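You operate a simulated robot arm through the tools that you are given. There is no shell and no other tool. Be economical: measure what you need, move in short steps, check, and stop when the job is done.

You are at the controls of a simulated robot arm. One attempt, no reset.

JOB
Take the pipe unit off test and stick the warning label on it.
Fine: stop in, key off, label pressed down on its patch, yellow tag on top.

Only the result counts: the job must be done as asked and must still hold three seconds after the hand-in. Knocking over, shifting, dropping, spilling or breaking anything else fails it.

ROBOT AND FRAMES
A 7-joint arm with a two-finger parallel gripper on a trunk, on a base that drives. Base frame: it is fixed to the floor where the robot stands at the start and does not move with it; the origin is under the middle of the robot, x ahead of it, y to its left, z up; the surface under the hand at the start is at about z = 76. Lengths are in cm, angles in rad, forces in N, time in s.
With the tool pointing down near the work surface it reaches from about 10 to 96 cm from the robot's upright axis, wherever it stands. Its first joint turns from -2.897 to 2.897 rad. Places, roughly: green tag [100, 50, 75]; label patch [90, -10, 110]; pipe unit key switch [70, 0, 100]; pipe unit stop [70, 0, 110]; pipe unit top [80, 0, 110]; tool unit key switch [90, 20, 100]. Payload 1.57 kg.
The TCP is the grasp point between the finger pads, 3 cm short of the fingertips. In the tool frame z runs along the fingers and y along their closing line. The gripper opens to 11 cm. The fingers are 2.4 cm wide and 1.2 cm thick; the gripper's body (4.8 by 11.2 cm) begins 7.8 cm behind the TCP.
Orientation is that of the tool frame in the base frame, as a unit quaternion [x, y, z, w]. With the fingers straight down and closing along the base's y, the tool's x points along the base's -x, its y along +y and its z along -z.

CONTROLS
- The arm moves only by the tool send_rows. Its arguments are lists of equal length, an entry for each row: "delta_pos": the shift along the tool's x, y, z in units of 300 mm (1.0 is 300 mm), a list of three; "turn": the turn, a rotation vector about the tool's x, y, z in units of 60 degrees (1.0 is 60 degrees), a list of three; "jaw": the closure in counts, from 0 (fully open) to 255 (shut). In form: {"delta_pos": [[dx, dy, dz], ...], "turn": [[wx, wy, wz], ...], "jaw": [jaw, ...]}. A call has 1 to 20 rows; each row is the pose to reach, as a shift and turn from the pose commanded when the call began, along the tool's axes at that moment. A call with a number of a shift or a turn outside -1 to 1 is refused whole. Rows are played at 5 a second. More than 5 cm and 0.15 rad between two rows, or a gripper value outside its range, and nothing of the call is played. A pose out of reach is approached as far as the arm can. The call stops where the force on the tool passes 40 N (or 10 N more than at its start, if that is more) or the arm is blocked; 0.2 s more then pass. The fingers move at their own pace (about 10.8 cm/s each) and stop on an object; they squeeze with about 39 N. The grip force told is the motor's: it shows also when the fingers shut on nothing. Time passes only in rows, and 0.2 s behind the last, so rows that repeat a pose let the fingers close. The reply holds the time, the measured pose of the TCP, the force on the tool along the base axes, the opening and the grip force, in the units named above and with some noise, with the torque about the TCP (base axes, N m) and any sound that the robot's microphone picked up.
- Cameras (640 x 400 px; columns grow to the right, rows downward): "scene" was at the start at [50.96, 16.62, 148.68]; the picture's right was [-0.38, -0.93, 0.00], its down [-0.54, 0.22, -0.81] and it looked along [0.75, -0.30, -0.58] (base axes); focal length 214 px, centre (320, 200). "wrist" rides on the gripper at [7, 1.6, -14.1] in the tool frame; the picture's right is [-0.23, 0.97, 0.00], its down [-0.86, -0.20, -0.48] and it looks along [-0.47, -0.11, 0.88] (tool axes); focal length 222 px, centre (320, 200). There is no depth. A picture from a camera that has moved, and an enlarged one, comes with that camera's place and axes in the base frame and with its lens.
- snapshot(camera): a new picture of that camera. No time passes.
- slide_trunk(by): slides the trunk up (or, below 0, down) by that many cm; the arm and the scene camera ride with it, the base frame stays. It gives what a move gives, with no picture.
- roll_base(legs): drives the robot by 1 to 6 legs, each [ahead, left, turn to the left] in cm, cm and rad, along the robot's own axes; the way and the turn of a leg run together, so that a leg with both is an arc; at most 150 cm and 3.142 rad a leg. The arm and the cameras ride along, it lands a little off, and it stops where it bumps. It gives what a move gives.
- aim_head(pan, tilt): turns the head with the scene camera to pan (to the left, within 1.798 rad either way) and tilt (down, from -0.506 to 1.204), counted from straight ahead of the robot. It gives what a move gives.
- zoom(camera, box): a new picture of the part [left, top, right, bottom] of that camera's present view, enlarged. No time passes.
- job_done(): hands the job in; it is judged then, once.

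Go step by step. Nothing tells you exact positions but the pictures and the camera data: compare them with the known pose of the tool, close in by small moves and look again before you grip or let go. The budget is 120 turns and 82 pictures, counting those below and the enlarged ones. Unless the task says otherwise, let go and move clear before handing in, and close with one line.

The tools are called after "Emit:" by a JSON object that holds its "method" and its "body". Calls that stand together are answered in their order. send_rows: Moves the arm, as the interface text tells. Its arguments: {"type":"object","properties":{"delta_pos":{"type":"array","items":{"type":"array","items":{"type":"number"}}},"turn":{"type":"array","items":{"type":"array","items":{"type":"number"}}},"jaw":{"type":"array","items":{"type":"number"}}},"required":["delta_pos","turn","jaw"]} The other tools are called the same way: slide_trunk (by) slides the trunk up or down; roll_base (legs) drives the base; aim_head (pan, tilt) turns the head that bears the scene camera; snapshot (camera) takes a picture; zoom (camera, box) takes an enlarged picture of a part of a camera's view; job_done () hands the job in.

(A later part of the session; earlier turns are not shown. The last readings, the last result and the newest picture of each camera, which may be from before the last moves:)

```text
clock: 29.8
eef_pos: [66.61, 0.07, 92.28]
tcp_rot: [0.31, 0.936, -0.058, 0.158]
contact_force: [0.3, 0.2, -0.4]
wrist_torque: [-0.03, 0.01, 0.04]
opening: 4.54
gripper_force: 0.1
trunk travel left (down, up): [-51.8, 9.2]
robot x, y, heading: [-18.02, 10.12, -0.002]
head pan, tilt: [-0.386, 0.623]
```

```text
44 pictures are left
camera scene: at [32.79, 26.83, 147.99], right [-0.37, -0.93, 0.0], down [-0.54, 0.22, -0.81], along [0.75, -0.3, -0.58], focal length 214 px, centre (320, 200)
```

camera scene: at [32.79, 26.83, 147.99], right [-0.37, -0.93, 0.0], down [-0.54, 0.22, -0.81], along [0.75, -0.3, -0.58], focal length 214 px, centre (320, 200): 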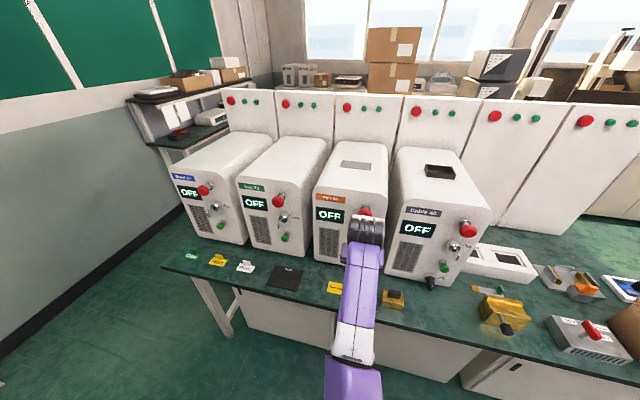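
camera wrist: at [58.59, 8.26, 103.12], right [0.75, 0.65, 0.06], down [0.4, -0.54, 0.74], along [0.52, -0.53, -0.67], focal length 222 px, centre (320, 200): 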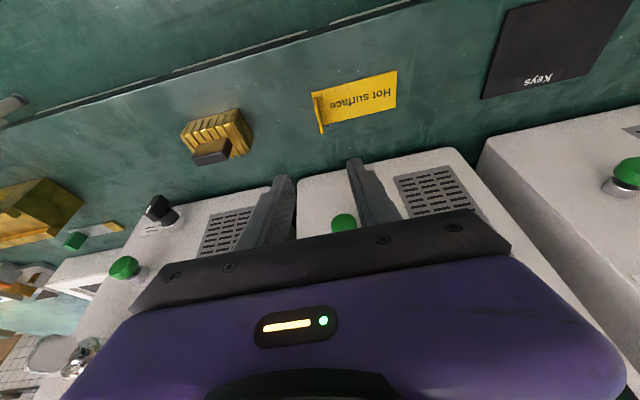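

Emit:
{"method": "zoom", "body": {"camera": "wrist", "box": [290, 60, 410, 140]}}

Emit:
{"method": "zoom", "body": {"camera": "scene", "box": [310, 140, 410, 220]}}

Emit:
{"method": "zoom", "body": {"camera": "scene", "box": [170, 240, 350, 310]}}

```text
5.00 times, centred on (350, 100) of wrist
camera zoom: at [58.59, 8.26, 103.12], right [0.75, 0.65, 0.06], down [0.4, -0.54, 0.74], along [0.52, -0.53, -0.67], focal length 1111 px, centre (170, 700)
```

zoom: 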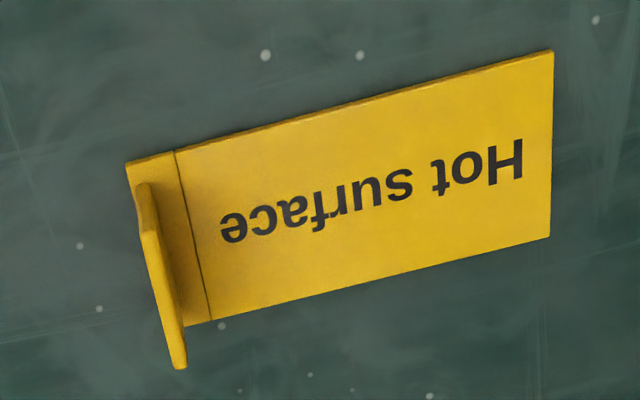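

```text
5.00 times, centred on (360, 180) of scene
camera zoom: at [32.79, 26.83, 147.99], right [-0.37, -0.93, 0.0], down [-0.54, 0.22, -0.81], along [0.75, -0.3, -0.58], focal length 1072 px, centre (120, 300)
```

zoom: 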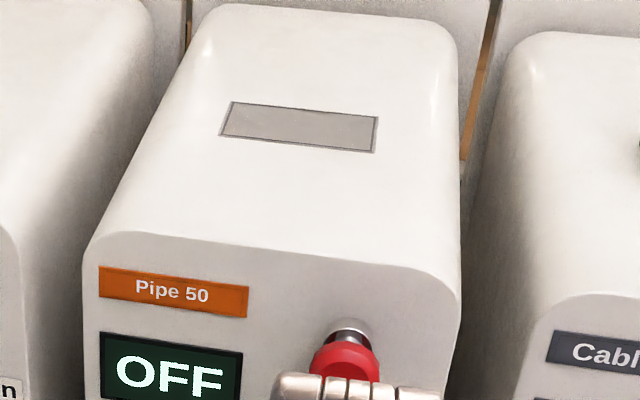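

```text
3.56 times, centred on (260, 275) of scene
camera zoom: at [32.79, 26.83, 147.99], right [-0.37, -0.93, 0.0], down [-0.54, 0.22, -0.81], along [0.75, -0.3, -0.58], focal length 763 px, centre (533, -67)
```

zoom: 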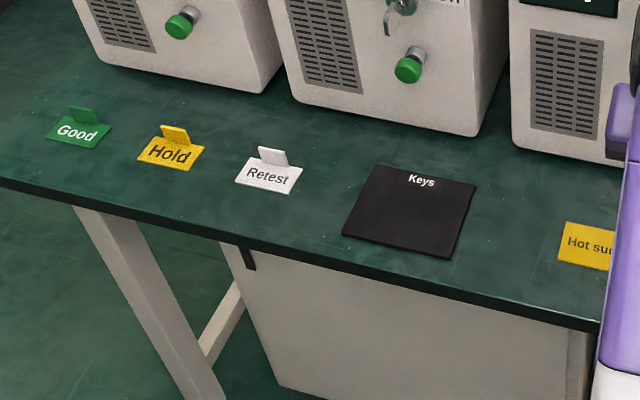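

The tab is at lateral 39.45, depth 55.7. I descend to just above it and look.

Emit:
{"method": "send_rows", "body": {"delta_pos": [[0.03, 0.0167, 0.1], [0.06, 0.0167, 0.2], [0.089, 0.0167, 0.298]], "turn": [[0, 0, 0], [0, 0, 0], [0, 0, 0]], "jaw": [150, 150, 150]}}

Emit:
{"method": "zoom", "body": {"camera": "wrist", "box": [240, 60, 440, 200]}}

```text
clock: 30.6
eef_pos: [67.02, -0.05, 82.96]
tcp_rot: [0.31, 0.935, -0.059, 0.159]
contact_force: [0.6, -0.1, 0.3]
wrist_torque: [0.01, 0.03, -0.01]
opening: 4.54
gripper_force: 0.0
trunk travel left (down, up): [-51.8, 9.2]
robot x, y, heading: [-18.2, 10.07, 0.005]
head pan, tilt: [-0.386, 0.623]
```

```text
2.86 times, centred on (340, 130) of wrist
camera zoom: at [59.17, 8.22, 93.78], right [0.76, 0.65, 0.06], down [0.4, -0.54, 0.74], along [0.52, -0.53, -0.67], focal length 635 px, centre (263, 400)
```

zoom: 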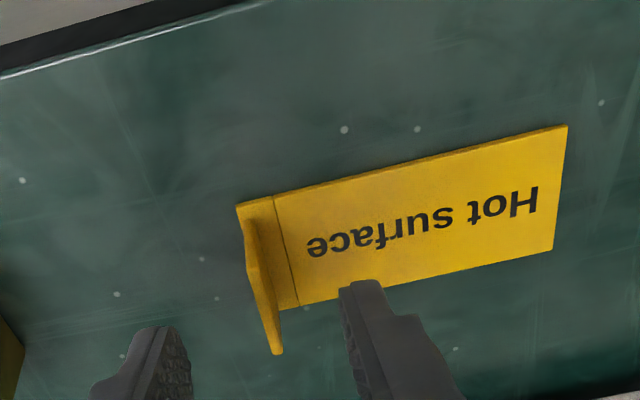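

Emit:
{"method": "send_rows", "body": {"delta_pos": [[0.0, 0.015, 0.0], [0.018, 0.015, 0.05], [0.035, 0.015, 0.099], [0.035, 0.015, 0.099]], "turn": [[0, 0, 0], [0, 0, 0], [0, 0, 0], [0, 0, 0]], "jaw": [150, 150, 150, 170]}}

Emit:
{"method": "zoom", "body": {"camera": "wrist", "box": [240, 90, 440, 230]}}

```text
clock: 31.6
eef_pos: [67.26, 0.32, 79.66]
tcp_rot: [0.311, 0.935, -0.06, 0.158]
contact_force: [0.9, -0.3, 0.7]
wrist_torque: [0.03, -0.03, 0.02]
opening: 3.68
gripper_force: 0.2
trunk travel left (down, up): [-51.8, 9.2]
robot x, y, heading: [-18.1, 10.22, 0.004]
head pan, tilt: [-0.386, 0.623]
```

```text
2.86 times, centred on (340, 160) of wrist
camera zoom: at [59.42, 8.63, 90.56], right [0.75, 0.65, 0.06], down [0.4, -0.54, 0.74], along [0.52, -0.53, -0.67], focal length 635 px, centre (263, 314)
```

zoom: 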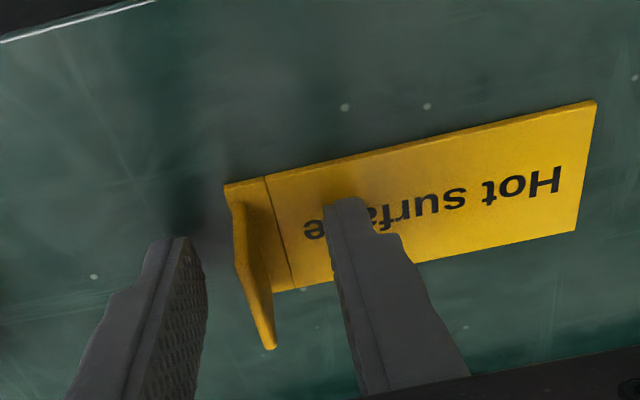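

The tab is between the pads. I close.

Emit:
{"method": "send_rows", "body": {"delta_pos": [[0, 0, 0], [0, 0, 0], [0, 0, 0], [0, 0, 0]], "turn": [[0, 0, 0], [0, 0, 0], [0, 0, 0], [0, 0, 0]], "jaw": [200, 230, 255, 255]}}

Emit:
{"method": "send_rows", "body": {"delta_pos": [[-0.022, 0, -0.063], [-0.044, 0, -0.126]], "turn": [[0, 0, 0], [0, 0, 0]], "jaw": [255, 255]}}

Emit:
{"method": "zoom", "body": {"camera": "wrist", "box": [240, 90, 440, 230]}}

```text
clock: 32.6
eef_pos: [67.27, 0.31, 79.63]
tcp_rot: [0.31, 0.936, -0.059, 0.158]
contact_force: [-0.9, -0.3, 2.4]
wrist_torque: [0.12, -0.1, 0.04]
opening: 0.24
gripper_force: 24.4
trunk travel left (down, up): [-51.8, 9.2]
robot x, y, heading: [-18.4, 9.94, -0.0]
head pan, tilt: [-0.386, 0.623]
```

```text
clock: 33.2
eef_pos: [67.37, 0.27, 83.58]
tcp_rot: [0.31, 0.935, -0.06, 0.158]
contact_force: [-1.0, -0.7, -0.1]
wrist_torque: [0.01, 0.02, -0.03]
opening: 0.23
gripper_force: 24.2
trunk travel left (down, up): [-51.8, 9.2]
robot x, y, heading: [-18.03, 10.2, 0.004]
head pan, tilt: [-0.386, 0.623]
```

```text
2.86 times, centred on (340, 160) of wrist
camera zoom: at [59.44, 8.63, 94.59], right [0.76, 0.65, 0.06], down [0.4, -0.54, 0.74], along [0.52, -0.53, -0.67], focal length 635 px, centre (263, 314)
```

zoom: 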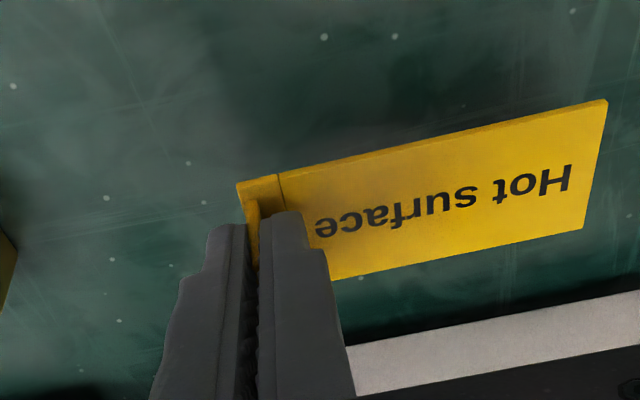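

The label came up level. I retreat, then lift straight up clear of the unit.

Emit:
{"method": "send_rows", "body": {"delta_pos": [[0.142, 0, -0.05], [0.283, 0, -0.1], [0.243, 0, -0.215], [0.202, 0, -0.33], [0.162, 0, -0.446], [0.121, 0, -0.562], [0.081, 0, -0.677], [0.04, 0, -0.793]], "turn": [[0, 0, 0], [0, 0, 0], [0, 0, 0], [0, 0, 0], [0, 0, 0], [0, 0, 0], [0, 0, 0], [0, 0, 0]], "jaw": [255, 255, 255, 255, 255, 255, 255, 255]}}

Emit:
{"method": "send_rows", "body": {"delta_pos": [[-0.04, 0, -0.115], [-0.081, 0, -0.231], [-0.121, 0, -0.346], [-0.162, 0, -0.462], [-0.202, 0, -0.577], [-0.22, 0, -0.64]], "turn": [[0, 0, 0], [0, 0, 0], [0, 0, 0], [0, 0, 0], [0, 0, 0], [0, 0, 0]], "jaw": [255, 255, 255, 255, 255, 255]}}

Emit:
{"method": "snapshot", "body": {"camera": "scene"}}

```text
clock: 35.0
eef_pos: [60.15, 5.9, 105.67]
tcp_rot: [0.31, 0.936, -0.06, 0.158]
contact_force: [-0.4, 0.0, -0.6]
wrist_torque: [0.0, -0.04, -0.01]
opening: 0.25
gripper_force: 23.4
trunk travel left (down, up): [-51.8, 9.2]
robot x, y, heading: [-18.29, 10.3, 0.004]
head pan, tilt: [-0.386, 0.623]
```

```text
clock: 36.4
eef_pos: [60.22, 6.31, 126.02]
tcp_rot: [0.31, 0.936, -0.059, 0.158]
contact_force: [0.4, 0.2, -0.2]
wrist_torque: [0.01, 0.01, 0.01]
opening: 0.26
gripper_force: 23.7
trunk travel left (down, up): [-51.8, 9.2]
robot x, y, heading: [-18.04, 10.24, 0.002]
head pan, tilt: [-0.386, 0.623]
```

```text
37 pictures are left
camera scene: at [32.81, 26.79, 147.98], right [-0.37, -0.93, 0.0], down [-0.54, 0.22, -0.81], along [0.75, -0.3, -0.58], focal length 214 px, centre (320, 200)
```

scene: 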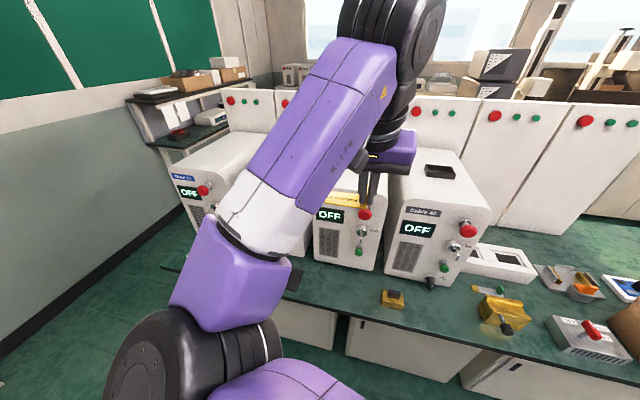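

Emit:
{"method": "roll_base", "body": {"legs": [[24, -14, 0]]}}

Emit:
{"method": "snapshot", "body": {"camera": "wrist"}}

Emit:
{"method": "snapshot", "body": {"camera": "scene"}}

```text
clock: 38.3
eef_pos: [84.13, -7.74, 126.08]
tcp_rot: [0.311, 0.935, -0.059, 0.159]
contact_force: [0.2, -0.2, -0.5]
wrist_torque: [-0.02, 0.0, 0.0]
opening: 0.23
gripper_force: 23.6
trunk travel left (down, up): [-51.8, 9.2]
robot x, y, heading: [5.7, -3.9, 0.003]
head pan, tilt: [-0.386, 0.623]
```

```text
36 pictures are left
camera wrist: at [76.32, 0.53, 136.92], right [0.76, 0.65, 0.06], down [0.4, -0.54, 0.74], along [0.52, -0.53, -0.67], focal length 222 px, centre (320, 200)
```

wrist: 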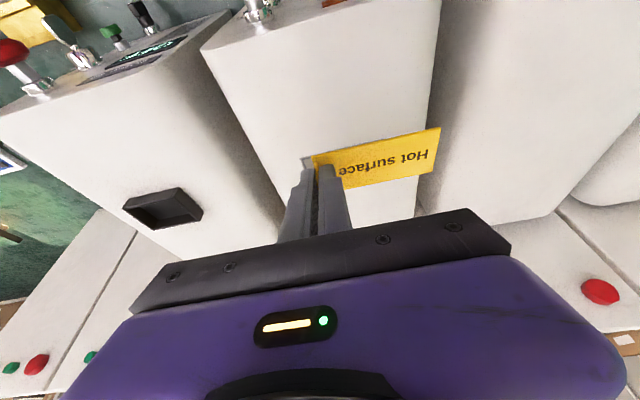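

```text
35 pictures are left
camera scene: at [56.85, 12.74, 147.99], right [-0.38, -0.93, 0.0], down [-0.54, 0.22, -0.81], along [0.75, -0.3, -0.58], focal length 214 px, centre (320, 200)
```

scene: 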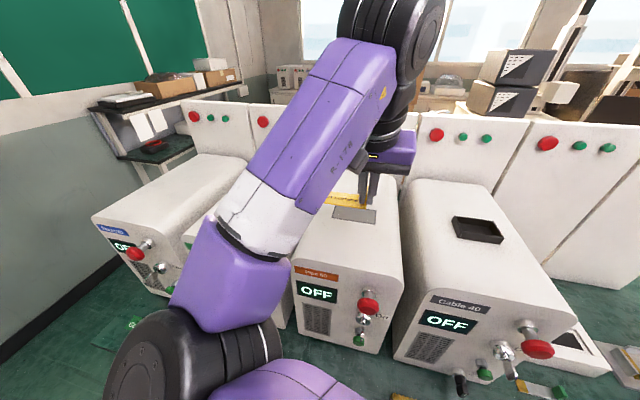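

Emit:
{"method": "zoom", "body": {"camera": "scene", "box": [310, 175, 400, 235]}}

Emit:
{"method": "zoom", "body": {"camera": "wrist", "box": [270, 110, 450, 220]}}

```text
6.67 times, centred on (355, 205) of scene
camera zoom: at [56.85, 12.74, 147.99], right [-0.38, -0.93, 0.0], down [-0.54, 0.22, -0.81], along [0.75, -0.3, -0.58], focal length 1430 px, centre (87, 167)
```

zoom: 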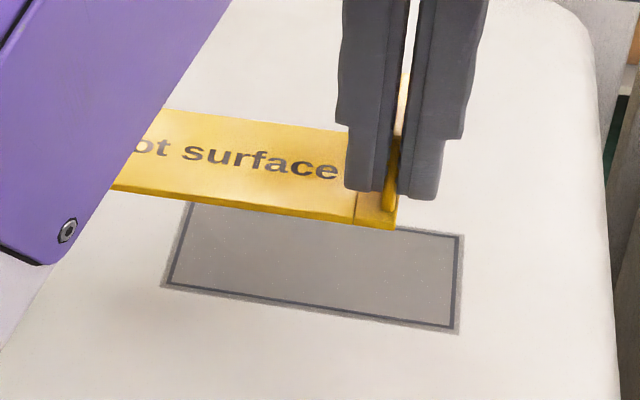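

```text
3.56 times, centred on (360, 165) of wrist
camera zoom: at [76.32, 0.53, 136.92], right [0.76, 0.65, 0.06], down [0.4, -0.54, 0.74], along [0.52, -0.53, -0.67], focal length 790 px, centre (178, 324)
```

zoom: 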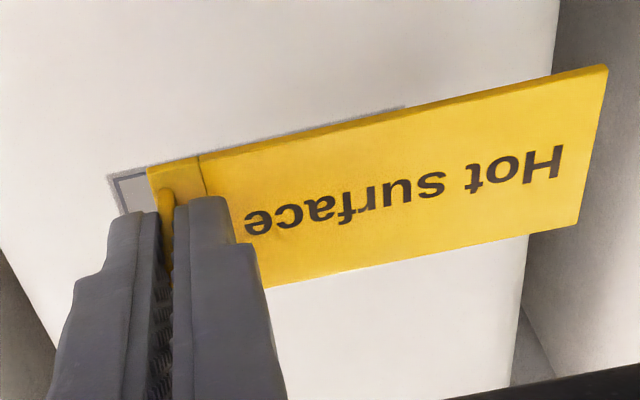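

The patch (11.2 × 5.75 cm) centres at about (93.3, -11.3, 112.7); the label centre sits (4.1, 3.0) from the TCP. I move over it with a 2° yaw correction and go down to about 3 cm above it.

Emit:
{"method": "send_rows", "body": {"delta_pos": [[-0.128, -0.038, 0.045], [-0.257, -0.0755, 0.09], [-0.22, -0.0755, 0.2], [-0.18, -0.0755, 0.31]], "turn": [[-0.006, 0, -0.016], [-0.0117, 0, -0.033], [-0.0117, 0, -0.033], [-0.0117, 0, -0.033]], "jaw": [255, 255, 255, 255]}}

Emit:
{"method": "zoom", "body": {"camera": "scene", "box": [310, 175, 400, 235]}}

Emit:
{"method": "zoom", "body": {"camera": "wrist", "box": [270, 110, 450, 220]}}

```text
clock: 39.3
eef_pos: [89.33, -14.61, 118.92]
tcp_rot: [0.293, 0.941, -0.056, 0.16]
contact_force: [0.5, 0.2, -0.1]
wrist_torque: [0.01, 0.04, -0.03]
opening: 0.25
gripper_force: 23.7
trunk travel left (down, up): [-51.8, 9.2]
robot x, y, heading: [5.64, -4.25, -0.003]
head pan, tilt: [-0.386, 0.623]
```

```text
6.67 times, centred on (355, 205) of scene
camera zoom: at [56.85, 12.72, 148.0], right [-0.38, -0.93, 0.0], down [-0.54, 0.22, -0.81], along [0.75, -0.3, -0.58], focal length 1430 px, centre (87, 167)
```

zoom: 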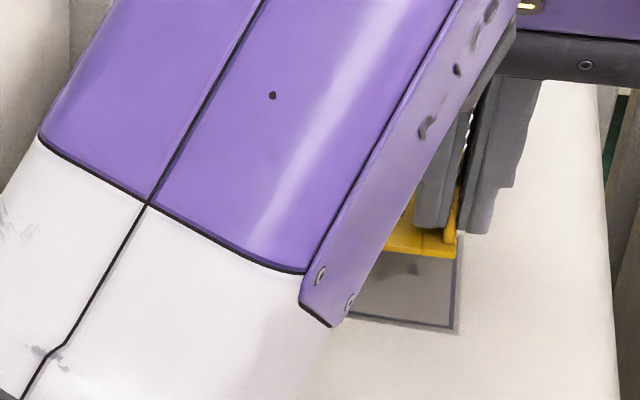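

```text
3.56 times, centred on (360, 165) of wrist
camera zoom: at [81.16, -6.52, 129.89], right [0.73, 0.68, 0.06], down [0.42, -0.53, 0.74], along [0.53, -0.51, -0.67], focal length 790 px, centre (178, 324)
```

zoom: 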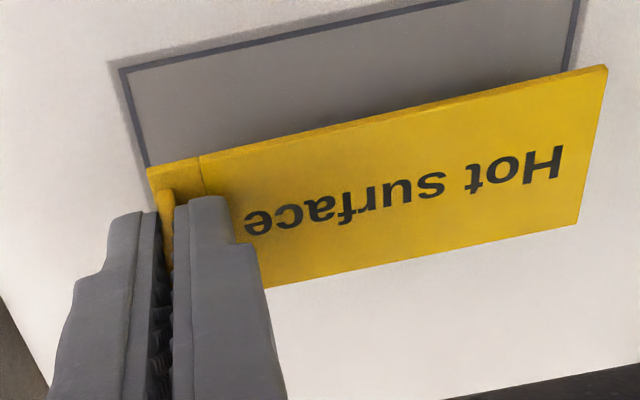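

Alignment is within about 2 mm. I lower slowly until contact builds.

Emit:
{"method": "send_rows", "body": {"delta_pos": [[0.016, 0.003, 0.038], [0.025, 0.003, 0.063], [0.029, 0.003, 0.075], [0.031, 0.003, 0.082], [0.033, 0.003, 0.088], [0.035, 0.003, 0.094], [0.038, 0.003, 0.1]], "turn": [[0, 0, 0], [0, 0, 0], [0, 0, 0], [0, 0, 0], [0, 0, 0], [0, 0, 0], [0, 0, 0]], "jaw": [255, 255, 255, 255, 255, 255, 255]}}

Emit:
{"method": "zoom", "body": {"camera": "wrist", "box": [270, 110, 450, 220]}}

```text
clock: 40.7
eef_pos: [89.36, -14.41, 116.63]
tcp_rot: [0.294, 0.94, -0.056, 0.164]
contact_force: [-10.4, 1.9, 17.2]
wrist_torque: [0.24, 0.34, 0.29]
opening: 0.24
gripper_force: 23.9
trunk travel left (down, up): [-51.8, 9.2]
robot x, y, heading: [6.19, -3.94, -0.003]
head pan, tilt: [-0.386, 0.623]
stopped in row 6: the force on the tool passed its limit at 43 N (the readings are from after the stop); the commanded pose is now the measured one
```

```text
3.56 times, centred on (360, 165) of wrist
camera zoom: at [81.05, -6.44, 127.39], right [0.73, 0.68, 0.07], down [0.42, -0.52, 0.74], along [0.54, -0.52, -0.66], focal length 790 px, centre (178, 324)
```

zoom: 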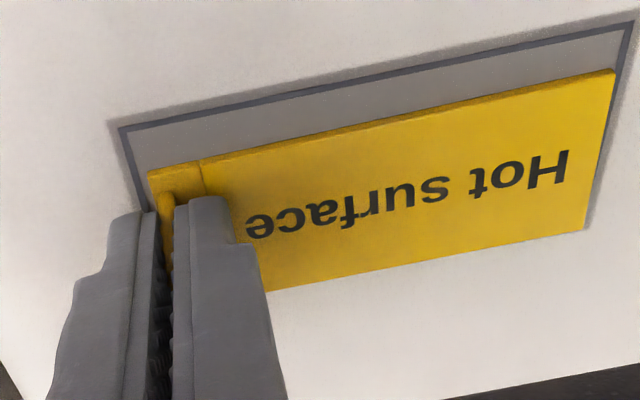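

Contact, but the label sits some 6 mm too far back on the patch. I lift a little to see whether it comes up so I can shift it forward.

Emit:
{"method": "send_rows", "body": {"delta_pos": [[-0.011, 0, -0.0315], [-0.0166, 0, -0.047]], "turn": [[0, 0, 0], [0, 0, 0]], "jaw": [255, 255]}}

Emit:
{"method": "zoom", "body": {"camera": "wrist", "box": [270, 110, 450, 220]}}

```text
clock: 41.3
eef_pos: [89.47, -14.34, 117.93]
tcp_rot: [0.293, 0.94, -0.056, 0.163]
contact_force: [1.0, -0.5, -0.7]
wrist_torque: [-0.04, 0.0, -0.01]
opening: 0.24
gripper_force: 23.5
trunk travel left (down, up): [-51.8, 9.2]
robot x, y, heading: [5.86, -3.78, 0.002]
head pan, tilt: [-0.386, 0.623]
```

```text
3.56 times, centred on (360, 165) of wrist
camera zoom: at [81.21, -6.42, 128.72], right [0.73, 0.68, 0.07], down [0.42, -0.52, 0.74], along [0.54, -0.51, -0.67], focal length 790 px, centre (178, 324)
```

zoom: 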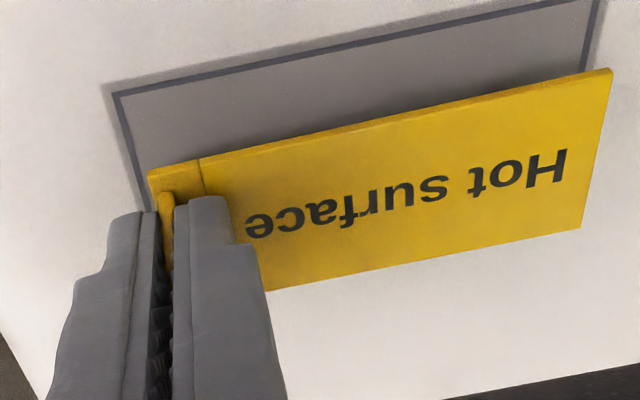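

It is not stuck yet. I shift 6.5 mm toward the front and lower again.

Emit:
{"method": "send_rows", "body": {"delta_pos": [[0.0205, 0, -0.0072], [0.0294, 0, 0.018], [0.0327, 0, 0.0275], [0.0344, 0, 0.0322], [0.0355, 0, 0.0353]], "turn": [[0, 0, 0], [0, 0, 0], [0, 0, 0], [0, 0, 0], [0, 0, 0]], "jaw": [255, 255, 255, 255, 255]}}

Emit:
{"method": "zoom", "body": {"camera": "wrist", "box": [270, 110, 450, 220]}}

```text
clock: 42.5
eef_pos: [88.87, -14.15, 116.86]
tcp_rot: [0.293, 0.94, -0.056, 0.165]
contact_force: [-3.9, -3.4, 21.8]
wrist_torque: [0.26, -0.52, -0.06]
opening: 0.27
gripper_force: 24.0
trunk travel left (down, up): [-51.8, 9.2]
robot x, y, heading: [5.66, -3.97, 0.001]
head pan, tilt: [-0.386, 0.623]
```

```text
3.56 times, centred on (360, 165) of wrist
camera zoom: at [80.59, -6.12, 127.56], right [0.73, 0.68, 0.07], down [0.42, -0.52, 0.75], along [0.54, -0.52, -0.66], focal length 790 px, centre (178, 324)
```

zoom: 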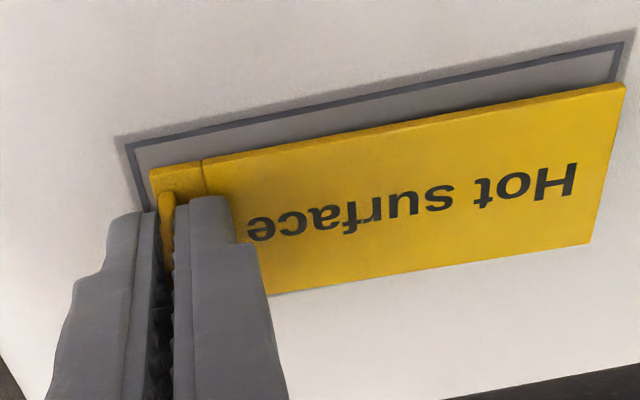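

It rests on the patch with the left end perhaps slightly raised. I release, rise a little and look.

Emit:
{"method": "send_rows", "body": {"delta_pos": [[0, 0, 0], [0, 0, 0], [-0.022, 0, -0.063], [-0.044, 0, -0.126]], "turn": [[0, 0, 0], [0, 0, 0], [0, 0, 0], [0, 0, 0]], "jaw": [210, 200, 200, 200]}}

Emit:
{"method": "zoom", "body": {"camera": "wrist", "box": [250, 80, 450, 205]}}

```text
clock: 43.5
eef_pos: [88.94, -14.01, 120.58]
tcp_rot: [0.292, 0.941, -0.056, 0.163]
contact_force: [-0.8, 0.0, -0.3]
wrist_torque: [0.01, -0.01, 0.02]
opening: 2.39
gripper_force: 0.0
trunk travel left (down, up): [-51.8, 9.2]
robot x, y, heading: [5.77, -4.01, 0.0]
head pan, tilt: [-0.386, 0.623]
```

```text
3.20 times, centred on (350, 142) of wrist
camera zoom: at [80.67, -6.04, 131.43], right [0.73, 0.68, 0.07], down [0.42, -0.52, 0.74], along [0.54, -0.51, -0.67], focal length 711 px, centre (224, 384)
```

zoom: 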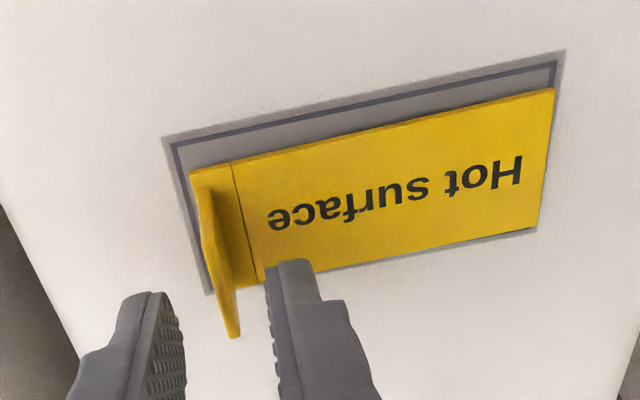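

It lies flat inside the patch, but about 3–4 mm off to the back and left. I regrip the tab and nudge it by that amount.

Emit:
{"method": "send_rows", "body": {"delta_pos": [[0.022, 0, 0.063], [0.043, 0, 0.123], [0.043, 0, 0.123], [0.043, 0, 0.123], [0.043, 0, 0.123], [0.0374, 0, 0.1071], [0.0484, -0.008, 0.1032], [0.052, -0.008, 0.113], [0.0535, -0.008, 0.118]], "turn": [[0, 0, 0], [0, 0, 0], [0, 0, 0], [0, 0, 0], [0, 0, 0], [0, 0, 0], [0, 0, 0], [0, 0, 0], [0, 0, 0]], "jaw": [200, 200, 230, 255, 255, 255, 255, 255, 255]}}

Emit:
{"method": "send_rows", "body": {"delta_pos": [[0, 0, 0], [0, 0, 0], [-0.022, 0, -0.063], [-0.044, 0, -0.126]], "turn": [[0, 0, 0], [0, 0, 0], [0, 0, 0], [0, 0, 0]], "jaw": [210, 200, 200, 200]}}

Emit:
{"method": "zoom", "body": {"camera": "wrist", "box": [250, 80, 450, 205]}}

```text
clock: 45.5
eef_pos: [88.7, -13.99, 116.91]
tcp_rot: [0.292, 0.94, -0.057, 0.165]
contact_force: [25.3, 5.1, 12.9]
wrist_torque: [0.38, -0.98, -0.27]
opening: 0.29
gripper_force: 24.0
trunk travel left (down, up): [-51.8, 9.2]
robot x, y, heading: [5.9, -3.97, 0.003]
head pan, tilt: [-0.386, 0.623]
```

```text
clock: 46.5
eef_pos: [88.42, -14.14, 120.61]
tcp_rot: [0.293, 0.941, -0.056, 0.163]
contact_force: [-0.4, 0.7, 0.5]
wrist_torque: [-0.01, 0.0, -0.01]
opening: 2.39
gripper_force: 0.0
trunk travel left (down, up): [-51.8, 9.2]
robot x, y, heading: [5.96, -4.1, -0.001]
head pan, tilt: [-0.386, 0.623]
```

```text
3.20 times, centred on (350, 142) of wrist
camera zoom: at [80.22, -6.07, 131.48], right [0.73, 0.68, 0.07], down [0.42, -0.52, 0.74], along [0.54, -0.51, -0.67], focal length 711 px, centre (224, 384)
```

zoom: 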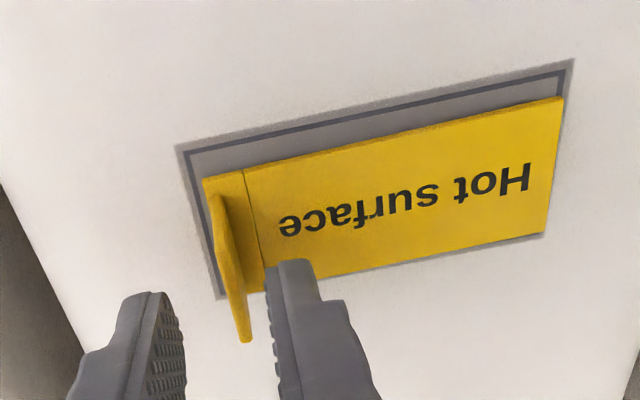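

The label did not move: it already sticks, within its patch. I close the fingers and press on its middle to seat it fully.

Emit:
{"method": "send_rows", "body": {"delta_pos": [[-0.017, 0.094, 0.006], [-0.034, 0.187, 0.012], [-0.034, 0.187, 0.012], [-0.006, 0.187, 0.09], [0.005, 0.187, 0.122], [0.0125, 0.187, 0.144], [0.017, 0.187, 0.157], [0.02, 0.187, 0.166], [0.024, 0.187, 0.176], [0.027, 0.187, 0.185], [0.031, 0.187, 0.195]], "turn": [[0, 0, 0], [0, 0, 0], [0, 0, 0], [0, 0, 0], [0, 0, 0], [0, 0, 0], [0, 0, 0], [0, 0, 0], [0, 0, 0], [0, 0, 0], [0, 0, 0]], "jaw": [200, 200, 255, 255, 255, 255, 255, 255, 255, 255, 255]}}

Emit:
{"method": "zoom", "body": {"camera": "wrist", "box": [220, 80, 440, 220]}}

```text
clock: 48.0
eef_pos: [92.72, -9.98, 117.0]
tcp_rot: [0.293, 0.939, -0.056, 0.172]
contact_force: [-7.8, 1.2, 20.2]
wrist_torque: [0.02, 0.27, -0.03]
opening: 0.0
gripper_force: 21.1
trunk travel left (down, up): [-51.8, 9.2]
robot x, y, heading: [5.83, -4.17, -0.002]
head pan, tilt: [-0.386, 0.623]
stopped in row 7: the force on the tool passed its limit at 45 N (the readings are from after the stop); the commanded pose is now the measured one
```

```text
2.86 times, centred on (330, 150) of wrist
camera zoom: at [84.23, -1.98, 127.63], right [0.73, 0.68, 0.08], down [0.41, -0.52, 0.75], along [0.55, -0.52, -0.65], focal length 635 px, centre (291, 343)
```

zoom: 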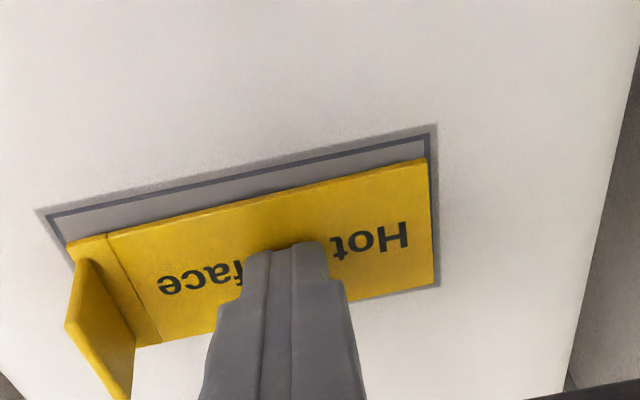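

The label is pressed on. I rise, then drive back and along the row toward the yellow "Hold" tag at about (102, 44).

Emit:
{"method": "send_rows", "body": {"delta_pos": [[-0.04, 0, -0.115], [-0.081, 0, -0.23], [-0.122, 0, -0.346]], "turn": [[0, 0, 0], [0, 0, 0], [0, 0, 0]], "jaw": [255, 200, 150]}}

Emit:
{"method": "zoom", "body": {"camera": "wrist", "box": [220, 50, 440, 190]}}

Emit:
{"method": "roll_base", "body": {"legs": [[-20, 14, 0], [34, 40, 0]]}}

Emit:
{"method": "snapshot", "body": {"camera": "scene"}}

```text
clock: 48.9
eef_pos: [92.62, -9.89, 127.78]
tcp_rot: [0.292, 0.94, -0.056, 0.169]
contact_force: [-0.6, -0.1, 1.2]
wrist_torque: [0.01, 0.02, -0.01]
opening: 4.52
gripper_force: 0.0
trunk travel left (down, up): [-51.8, 9.2]
robot x, y, heading: [6.25, -4.14, 0.003]
head pan, tilt: [-0.386, 0.623]
```

```text
2.86 times, centred on (330, 120) of wrist
camera zoom: at [84.25, -1.87, 138.39], right [0.73, 0.68, 0.07], down [0.41, -0.52, 0.75], along [0.55, -0.52, -0.66], focal length 635 px, centre (291, 429)
```

zoom: 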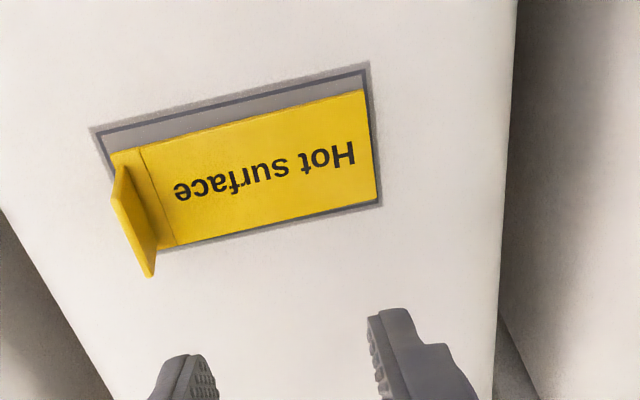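

```text
clock: 53.3
eef_pos: [106.47, 44.46, 127.71]
tcp_rot: [0.291, 0.94, -0.056, 0.17]
contact_force: [0.2, -0.1, 0.2]
wrist_torque: [0.02, 0.03, 0.01]
opening: 4.55
gripper_force: 0.1
trunk travel left (down, up): [-51.8, 9.2]
robot x, y, heading: [19.6, 49.87, 0.003]
head pan, tilt: [-0.386, 0.623]
```

```text
23 pictures are left
camera scene: at [70.59, 66.96, 147.99], right [-0.37, -0.93, 0.0], down [-0.54, 0.22, -0.81], along [0.75, -0.3, -0.58], focal length 214 px, centre (320, 200)
```

scene: 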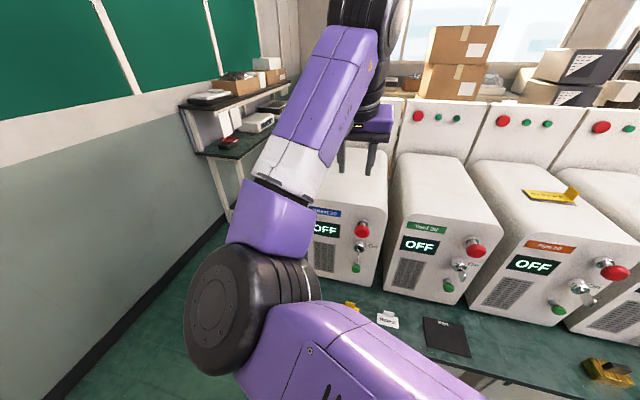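

The label shows on the pipe unit. Next I turn the wrist 90° because the Hold tag's tab runs along the row.

Emit:
{"method": "send_rows", "body": {"delta_pos": [[0.025, 0, -0.01], [0.05, 0, -0.02], [0.075, 0, -0.03], [0.1, 0, -0.04], [0.125, 0, -0.05], [0.15, 0, -0.06], [0.175, 0, -0.065], [0.19, 0, -0.068]], "turn": [[0, 0, -0.125], [0, 0, -0.25], [0, 0, -0.375], [0, 0, -0.5], [0, 0, -0.625], [0, 0, -0.75], [0, 0, -0.875], [0, 0, -1.0]], "jaw": [150, 150, 150, 150, 150, 150, 150, 150]}}

Emit:
{"method": "send_rows", "body": {"delta_pos": [[0, 0, 0], [0, 0, 0], [0, 0, 0], [0, 0, 0]], "turn": [[0, 0, -0.125], [0, 0, -0.25], [0, 0, -0.375], [0, 0, -0.5]], "jaw": [150, 150, 150, 150]}}

Emit:
{"method": "snapshot", "body": {"camera": "wrist"}}

```text
clock: 55.1
eef_pos: [101.48, 47.88, 127.54]
tcp_rot: [-0.218, 0.96, -0.133, 0.118]
contact_force: [-0.2, 0.4, -0.5]
wrist_torque: [0.03, 0.02, -0.03]
opening: 4.56
gripper_force: 0.1
trunk travel left (down, up): [-51.8, 9.2]
robot x, y, heading: [19.33, 50.43, 0.005]
head pan, tilt: [-0.386, 0.623]
```

```text
clock: 56.1
eef_pos: [101.49, 47.93, 127.55]
tcp_rot: [-0.459, 0.87, -0.159, 0.08]
contact_force: [0.4, -0.2, 0.0]
wrist_torque: [0.01, -0.01, -0.02]
opening: 4.52
gripper_force: 0.0
trunk travel left (down, up): [-51.8, 9.2]
robot x, y, heading: [19.43, 50.3, -0.001]
head pan, tilt: [-0.386, 0.623]
```

```text
22 pictures are left
camera wrist: at [92.32, 45.96, 140.21], right [-0.63, 0.7, -0.34], down [0.5, 0.7, 0.51], along [0.6, 0.15, -0.79], focal length 222 px, centre (320, 200)
```

wrist: 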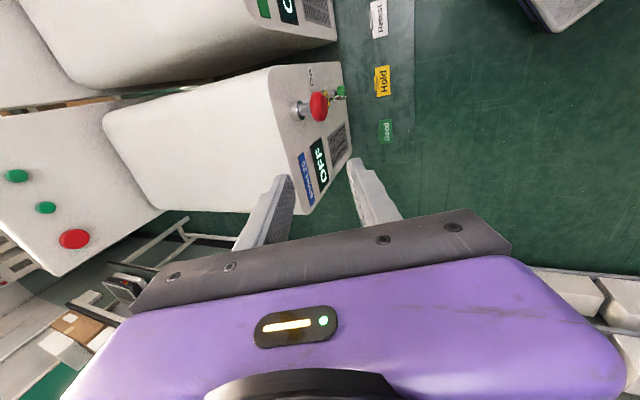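

Emit:
{"method": "send_rows", "body": {"delta_pos": [[0.009, 0.049, 0.12], [0.018, 0.098, 0.239], [0.027, 0.146, 0.358], [0.036, 0.195, 0.478], [0.046, 0.244, 0.598], [0.055, 0.293, 0.717], [0.064, 0.341, 0.837], [0.073, 0.39, 0.956]], "turn": [[-0.016, 0, 0], [-0.031, 0, 0], [-0.047, 0, 0], [-0.062, 0, 0], [-0.078, 0, 0], [-0.093, 0, 0], [-0.109, 0, 0], [-0.124, 0, 0]], "jaw": [150, 150, 150, 150, 150, 150, 150, 150]}}

Emit:
{"method": "snapshot", "body": {"camera": "wrist"}}

Emit:
{"method": "snapshot", "body": {"camera": "scene"}}

```text
clock: 57.9
eef_pos: [99.37, 46.51, 96.65]
tcp_rot: [-0.463, 0.879, -0.103, 0.051]
contact_force: [-1.2, -0.1, -0.9]
wrist_torque: [-0.02, -0.01, -0.06]
opening: 4.57
gripper_force: 0.1
trunk travel left (down, up): [-51.8, 9.2]
robot x, y, heading: [19.81, 50.14, 0.001]
head pan, tilt: [-0.386, 0.623]
```

```text
21 pictures are left
camera wrist: at [91.58, 43.63, 110.02], right [-0.65, 0.72, -0.22], down [0.56, 0.66, 0.51], along [0.51, 0.21, -0.83], focal length 222 px, centre (320, 200)
```

wrist: 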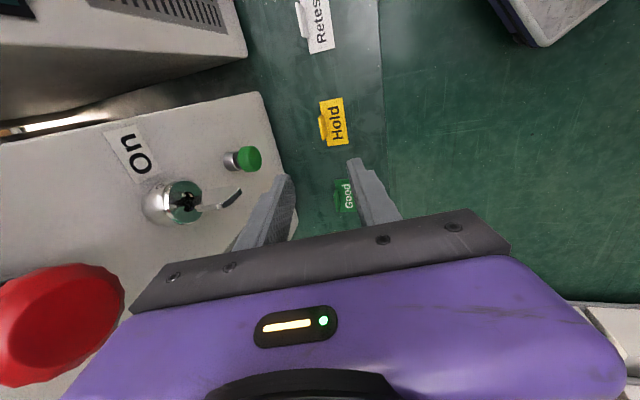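

```text
20 pictures are left
camera scene: at [70.59, 67.0, 147.99], right [-0.37, -0.93, 0.0], down [-0.54, 0.22, -0.81], along [0.75, -0.3, -0.58], focal length 214 px, centre (320, 200)
```

scene: 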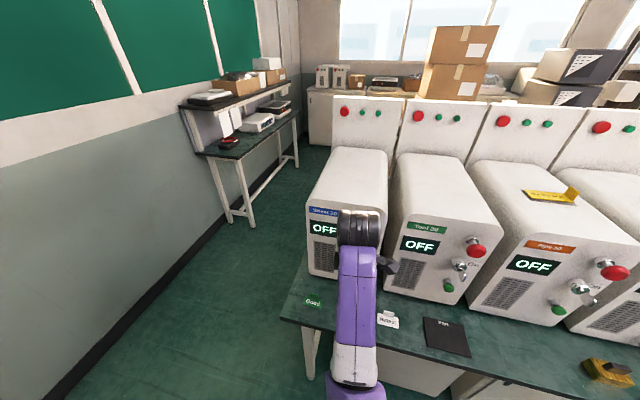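

Emit:
{"method": "zoom", "body": {"camera": "wrist", "box": [280, 80, 400, 160]}}

```text
5.00 times, centred on (340, 120) of wrist
camera zoom: at [91.58, 43.63, 110.02], right [-0.65, 0.72, -0.22], down [0.56, 0.66, 0.51], along [0.51, 0.21, -0.83], focal length 1111 px, centre (220, 600)
```

zoom: 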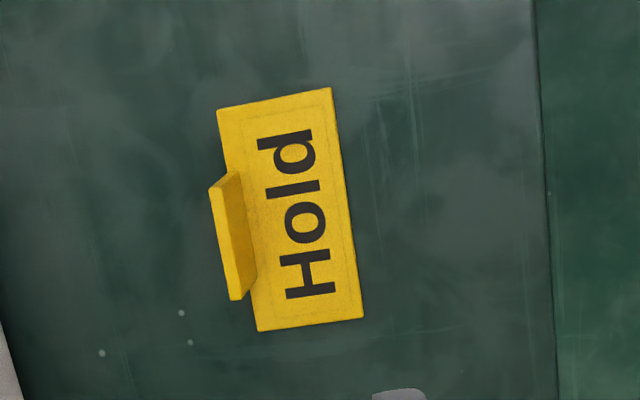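

The tab base mid is at about (101.9, 43.9), about 2.5 cm tall. I descend to hover just over it with a narrower opening.

Emit:
{"method": "send_rows", "body": {"delta_pos": [[0.005, 0.0014, 0.115], [0.0104, 0.0028, 0.23], [0.0155, 0.0043, 0.34], [0.0207, 0.0057, 0.4457]], "turn": [[0, 0, 0], [0, 0, 0], [0, 0, 0], [0, 0, 0]], "jaw": [190, 190, 190, 190]}}

Emit:
{"method": "snapshot", "body": {"camera": "wrist"}}

```text
clock: 58.9
eef_pos: [101.23, 44.28, 83.68]
tcp_rot: [-0.463, 0.879, -0.103, 0.05]
contact_force: [-0.9, 0.2, 0.0]
wrist_torque: [-0.03, -0.01, -0.01]
opening: 2.83
gripper_force: 0.1
trunk travel left (down, up): [-51.8, 9.2]
robot x, y, heading: [19.66, 50.06, 0.002]
head pan, tilt: [-0.386, 0.623]
```

```text
18 pictures are left
camera wrist: at [93.51, 41.36, 97.02], right [-0.65, 0.72, -0.22], down [0.56, 0.66, 0.51], along [0.51, 0.21, -0.83], focal length 222 px, centre (320, 200)
```

wrist: 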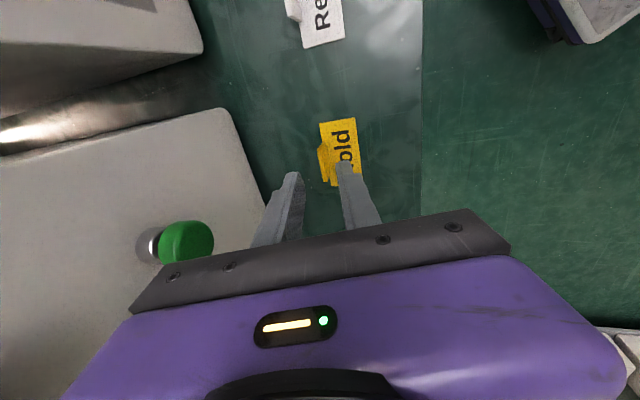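

Emit:
{"method": "zoom", "body": {"camera": "wrist", "box": [270, 100, 390, 200]}}

```text
4.00 times, centred on (330, 150) of wrist
camera zoom: at [93.51, 41.36, 97.02], right [-0.65, 0.72, -0.22], down [0.56, 0.66, 0.51], along [0.51, 0.21, -0.83], focal length 888 px, centre (280, 400)
```

zoom: 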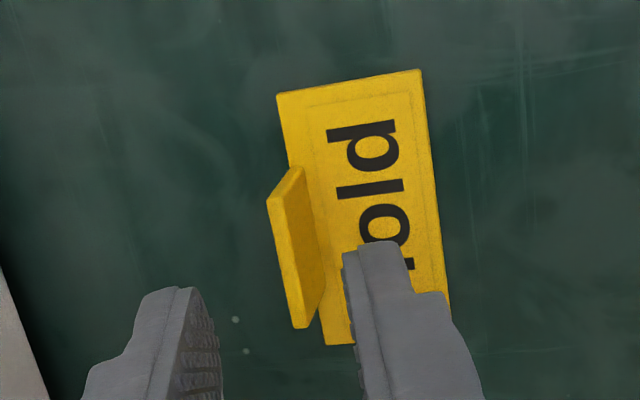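

Emit:
{"method": "send_rows", "body": {"delta_pos": [[-0.0097, 0.007, 0.03], [-0.0097, 0.014, 0.08], [-0.0097, 0.021, 0.1167], [-0.0097, 0.021, 0.1167]], "turn": [[0, 0, 0], [0, 0, 0], [0, 0, 0], [0, 0, 0]], "jaw": [190, 190, 190, 190]}}

Emit:
{"method": "zoom", "body": {"camera": "wrist", "box": [270, 120, 390, 220]}}

```text
clock: 59.9
eef_pos: [101.53, 44.45, 80.01]
tcp_rot: [-0.463, 0.879, -0.102, 0.05]
contact_force: [0.1, 0.5, 0.0]
wrist_torque: [0.01, 0.01, -0.03]
opening: 2.8
gripper_force: 0.1
trunk travel left (down, up): [-51.8, 9.2]
robot x, y, heading: [19.67, 50.24, 0.003]
head pan, tilt: [-0.386, 0.623]
```

```text
4.00 times, centred on (330, 170) of wrist
camera zoom: at [93.81, 41.53, 93.42], right [-0.65, 0.72, -0.22], down [0.56, 0.66, 0.51], along [0.51, 0.21, -0.83], focal length 888 px, centre (280, 320)
```

zoom: 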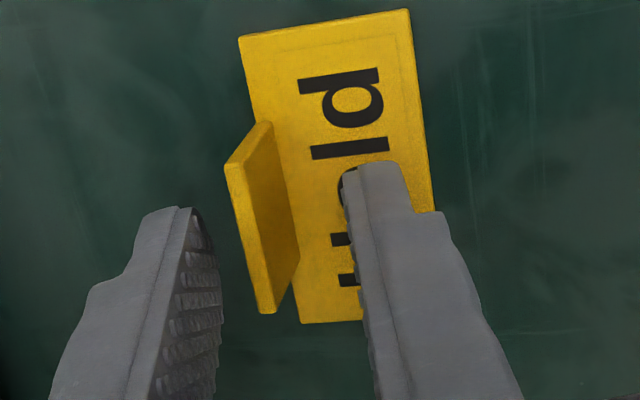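

Tab between the pads, tag untouched. I close and lift slightly.

Emit:
{"method": "send_rows", "body": {"delta_pos": [[0, 0, 0], [0, 0, 0], [0, 0, 0], [0, 0, 0], [0, -0.015, -0.065], [0, -0.03, -0.13]], "turn": [[0, 0, 0], [0, 0, 0], [0, 0, 0], [0, 0, 0], [0, 0, 0], [0, 0, 0]], "jaw": [220, 255, 255, 255, 255, 255]}}

Emit:
{"method": "zoom", "body": {"camera": "wrist", "box": [260, 80, 410, 205]}}

```text
clock: 61.3
eef_pos: [101.48, 44.43, 84.12]
tcp_rot: [-0.463, 0.879, -0.102, 0.049]
contact_force: [-4.7, 3.6, -3.6]
wrist_torque: [-0.41, -0.65, -0.02]
opening: 0.23
gripper_force: 23.8
trunk travel left (down, up): [-51.8, 9.2]
robot x, y, heading: [19.67, 50.23, 0.004]
head pan, tilt: [-0.386, 0.623]
```

```text
3.20 times, centred on (335, 142) of wrist
camera zoom: at [93.83, 41.57, 97.37], right [-0.65, 0.72, -0.22], down [0.56, 0.66, 0.5], along [0.51, 0.21, -0.83], focal length 711 px, centre (272, 384)
```

zoom: 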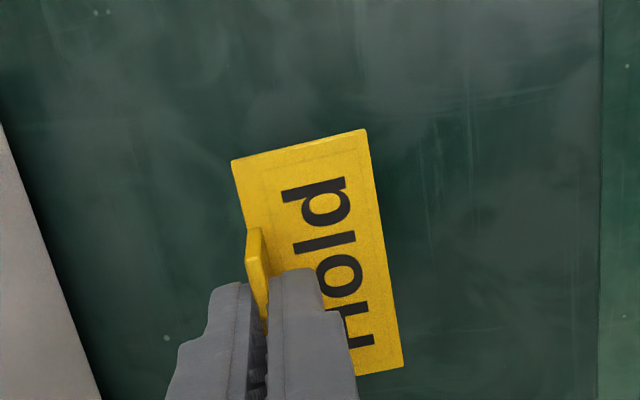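

Emit:
{"method": "send_rows", "body": {"delta_pos": [[0, 0.097, -0.023], [0, 0.195, -0.046], [0, 0.292, -0.069]], "turn": [[0, 0, 0], [0, 0, 0], [0, 0, 0]], "jaw": [255, 255, 255]}}

Emit:
{"method": "snapshot", "body": {"camera": "scene"}}

```text
clock: 62.1
eef_pos: [94.11, 49.39, 84.07]
tcp_rot: [-0.464, 0.879, -0.102, 0.051]
contact_force: [0.8, 0.4, 0.1]
wrist_torque: [0.01, 0.01, 0.01]
opening: 0.24
gripper_force: 24.1
trunk travel left (down, up): [-51.8, 9.2]
robot x, y, heading: [19.57, 50.17, 0.009]
head pan, tilt: [-0.386, 0.623]
```

```text
14 pictures are left
camera scene: at [70.62, 66.95, 147.98], right [-0.37, -0.93, 0.0], down [-0.54, 0.22, -0.81], along [0.75, -0.3, -0.58], focal length 214 px, centre (320, 200)
```

scene: 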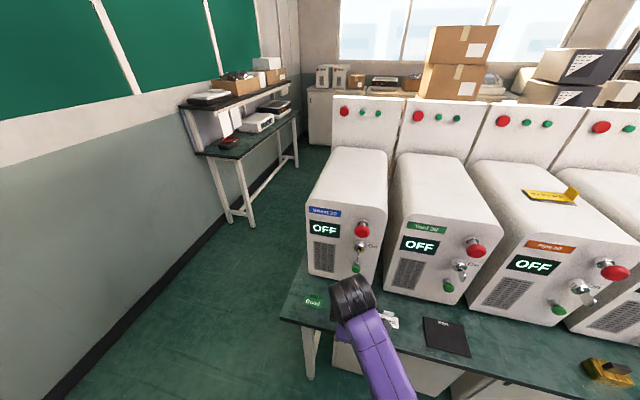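

Emit:
{"method": "zoom", "body": {"camera": "scene", "box": [290, 190, 410, 330]}}

```text
2.86 times, centred on (350, 260) of scene
camera zoom: at [70.62, 66.95, 147.98], right [-0.37, -0.93, 0.0], down [-0.54, 0.22, -0.81], along [0.75, -0.3, -0.58], focal length 613 px, centre (234, 29)
```

zoom: 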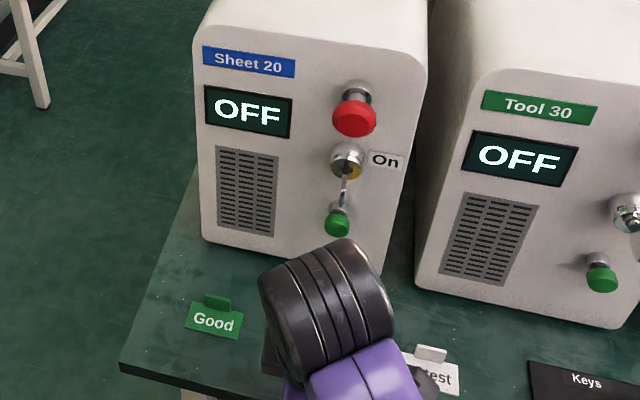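

All is intact. I lift the tag high, drive back the way I came, and bring it over the pipe unit's front top.

Emit:
{"method": "send_rows", "body": {"delta_pos": [[0, -0.028, -0.12], [0, -0.056, -0.24], [0, -0.084, -0.36], [0, -0.112, -0.48], [0, -0.14, -0.6], [0, -0.167, -0.714]], "turn": [[0, 0, 0], [0, 0, 0], [0, 0, 0], [0, 0, 0], [0, 0, 0], [0, 0, 0]], "jaw": [255, 255, 255, 255, 255, 255]}}

Emit:
{"method": "send_rows", "body": {"delta_pos": [[0, -0.028, -0.12], [0, -0.056, -0.24], [0, -0.084, -0.36], [0, -0.112, -0.48], [0, -0.14, -0.6], [0, -0.163, -0.7]], "turn": [[0, 0, 0], [0, 0, 0], [0, 0, 0], [0, 0, 0], [0, 0, 0], [0, 0, 0]], "jaw": [255, 255, 255, 255, 255, 255]}}

Emit:
{"method": "roll_base", "body": {"legs": [[-34, -40, 0], [20, -13, 0]]}}

Emit:
{"method": "snapshot", "body": {"camera": "wrist"}}

```text
clock: 63.7
eef_pos: [92.48, 45.41, 102.34]
tcp_rot: [-0.5, 0.848, -0.177, -0.015]
contact_force: [-0.5, 0.6, -0.3]
wrist_torque: [0.0, -0.02, -0.01]
opening: 0.25
gripper_force: 23.9
out of reach, approached as far as the arm can: row 2, 3, 4, 5
trunk travel left (down, up): [-51.8, 9.2]
robot x, y, heading: [19.53, 50.44, -0.002]
head pan, tilt: [-0.386, 0.623]
stopped in row 6: the arm was blocked; the commanded pose is now the measured one
```

```text
clock: 65.1
eef_pos: [93.52, 49.87, 123.39]
tcp_rot: [-0.499, 0.848, -0.177, -0.015]
contact_force: [-0.5, 0.2, 0.1]
wrist_torque: [-0.02, 0.0, 0.02]
opening: 0.26
gripper_force: 23.6
trunk travel left (down, up): [-51.8, 9.2]
robot x, y, heading: [19.67, 50.42, 0.001]
head pan, tilt: [-0.386, 0.623]
```

```text
clock: 69.5
eef_pos: [79.45, -3.56, 123.45]
tcp_rot: [-0.498, 0.849, -0.177, -0.015]
contact_force: [-0.5, 0.0, 0.7]
wrist_torque: [-0.02, 0.01, 0.02]
opening: 0.24
gripper_force: 24.3
trunk travel left (down, up): [-51.8, 9.2]
robot x, y, heading: [5.94, -2.66, -0.004]
head pan, tilt: [-0.386, 0.623]
```

```text
12 pictures are left
camera wrist: at [72.56, -4.09, 137.55], right [-0.71, 0.62, -0.33], down [0.53, 0.78, 0.33], along [0.46, 0.07, -0.89], focal length 222 px, centre (320, 200)
```

wrist: 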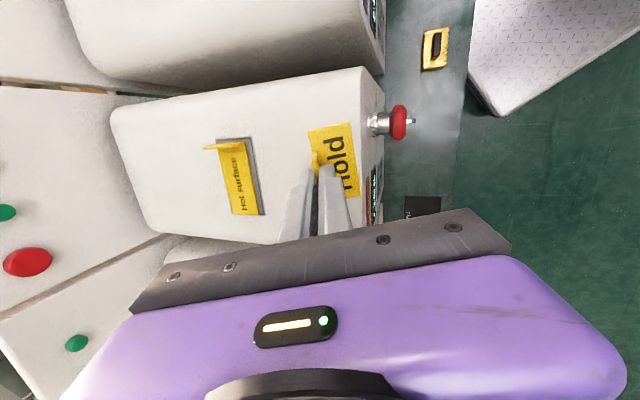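

The wrist got slightly twisted at the lift; I restore its orientation while moving over the front part of the top.

Emit:
{"method": "send_rows", "body": {"delta_pos": [[-0.008, -0.085, 0.024], [-0.017, -0.171, 0.048], [-0.025, -0.256, 0.0727]], "turn": [[-0.023, -0.056, 0.035], [-0.046, -0.111, 0.07], [-0.0687, -0.167, 0.105]], "jaw": [255, 255, 255]}}

Emit:
{"method": "snapshot", "body": {"camera": "wrist"}}

```text
clock: 70.3
eef_pos: [86.8, -6.85, 123.54]
tcp_rot: [-0.463, 0.879, -0.104, 0.052]
contact_force: [-0.4, -0.1, 0.2]
wrist_torque: [-0.01, 0.03, 0.03]
opening: 0.27
gripper_force: 23.7
trunk travel left (down, up): [-51.8, 9.2]
robot x, y, heading: [5.79, -3.09, 0.001]
head pan, tilt: [-0.386, 0.623]
```

```text
11 pictures are left
camera wrist: at [78.99, -9.78, 136.85], right [-0.65, 0.72, -0.22], down [0.55, 0.66, 0.51], along [0.51, 0.21, -0.83], focal length 222 px, centre (320, 200)
```

wrist: 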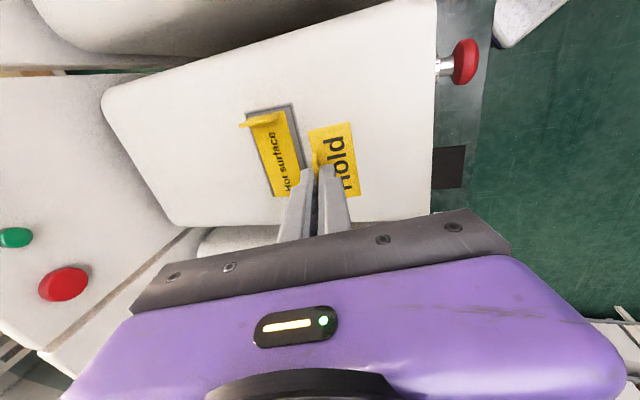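

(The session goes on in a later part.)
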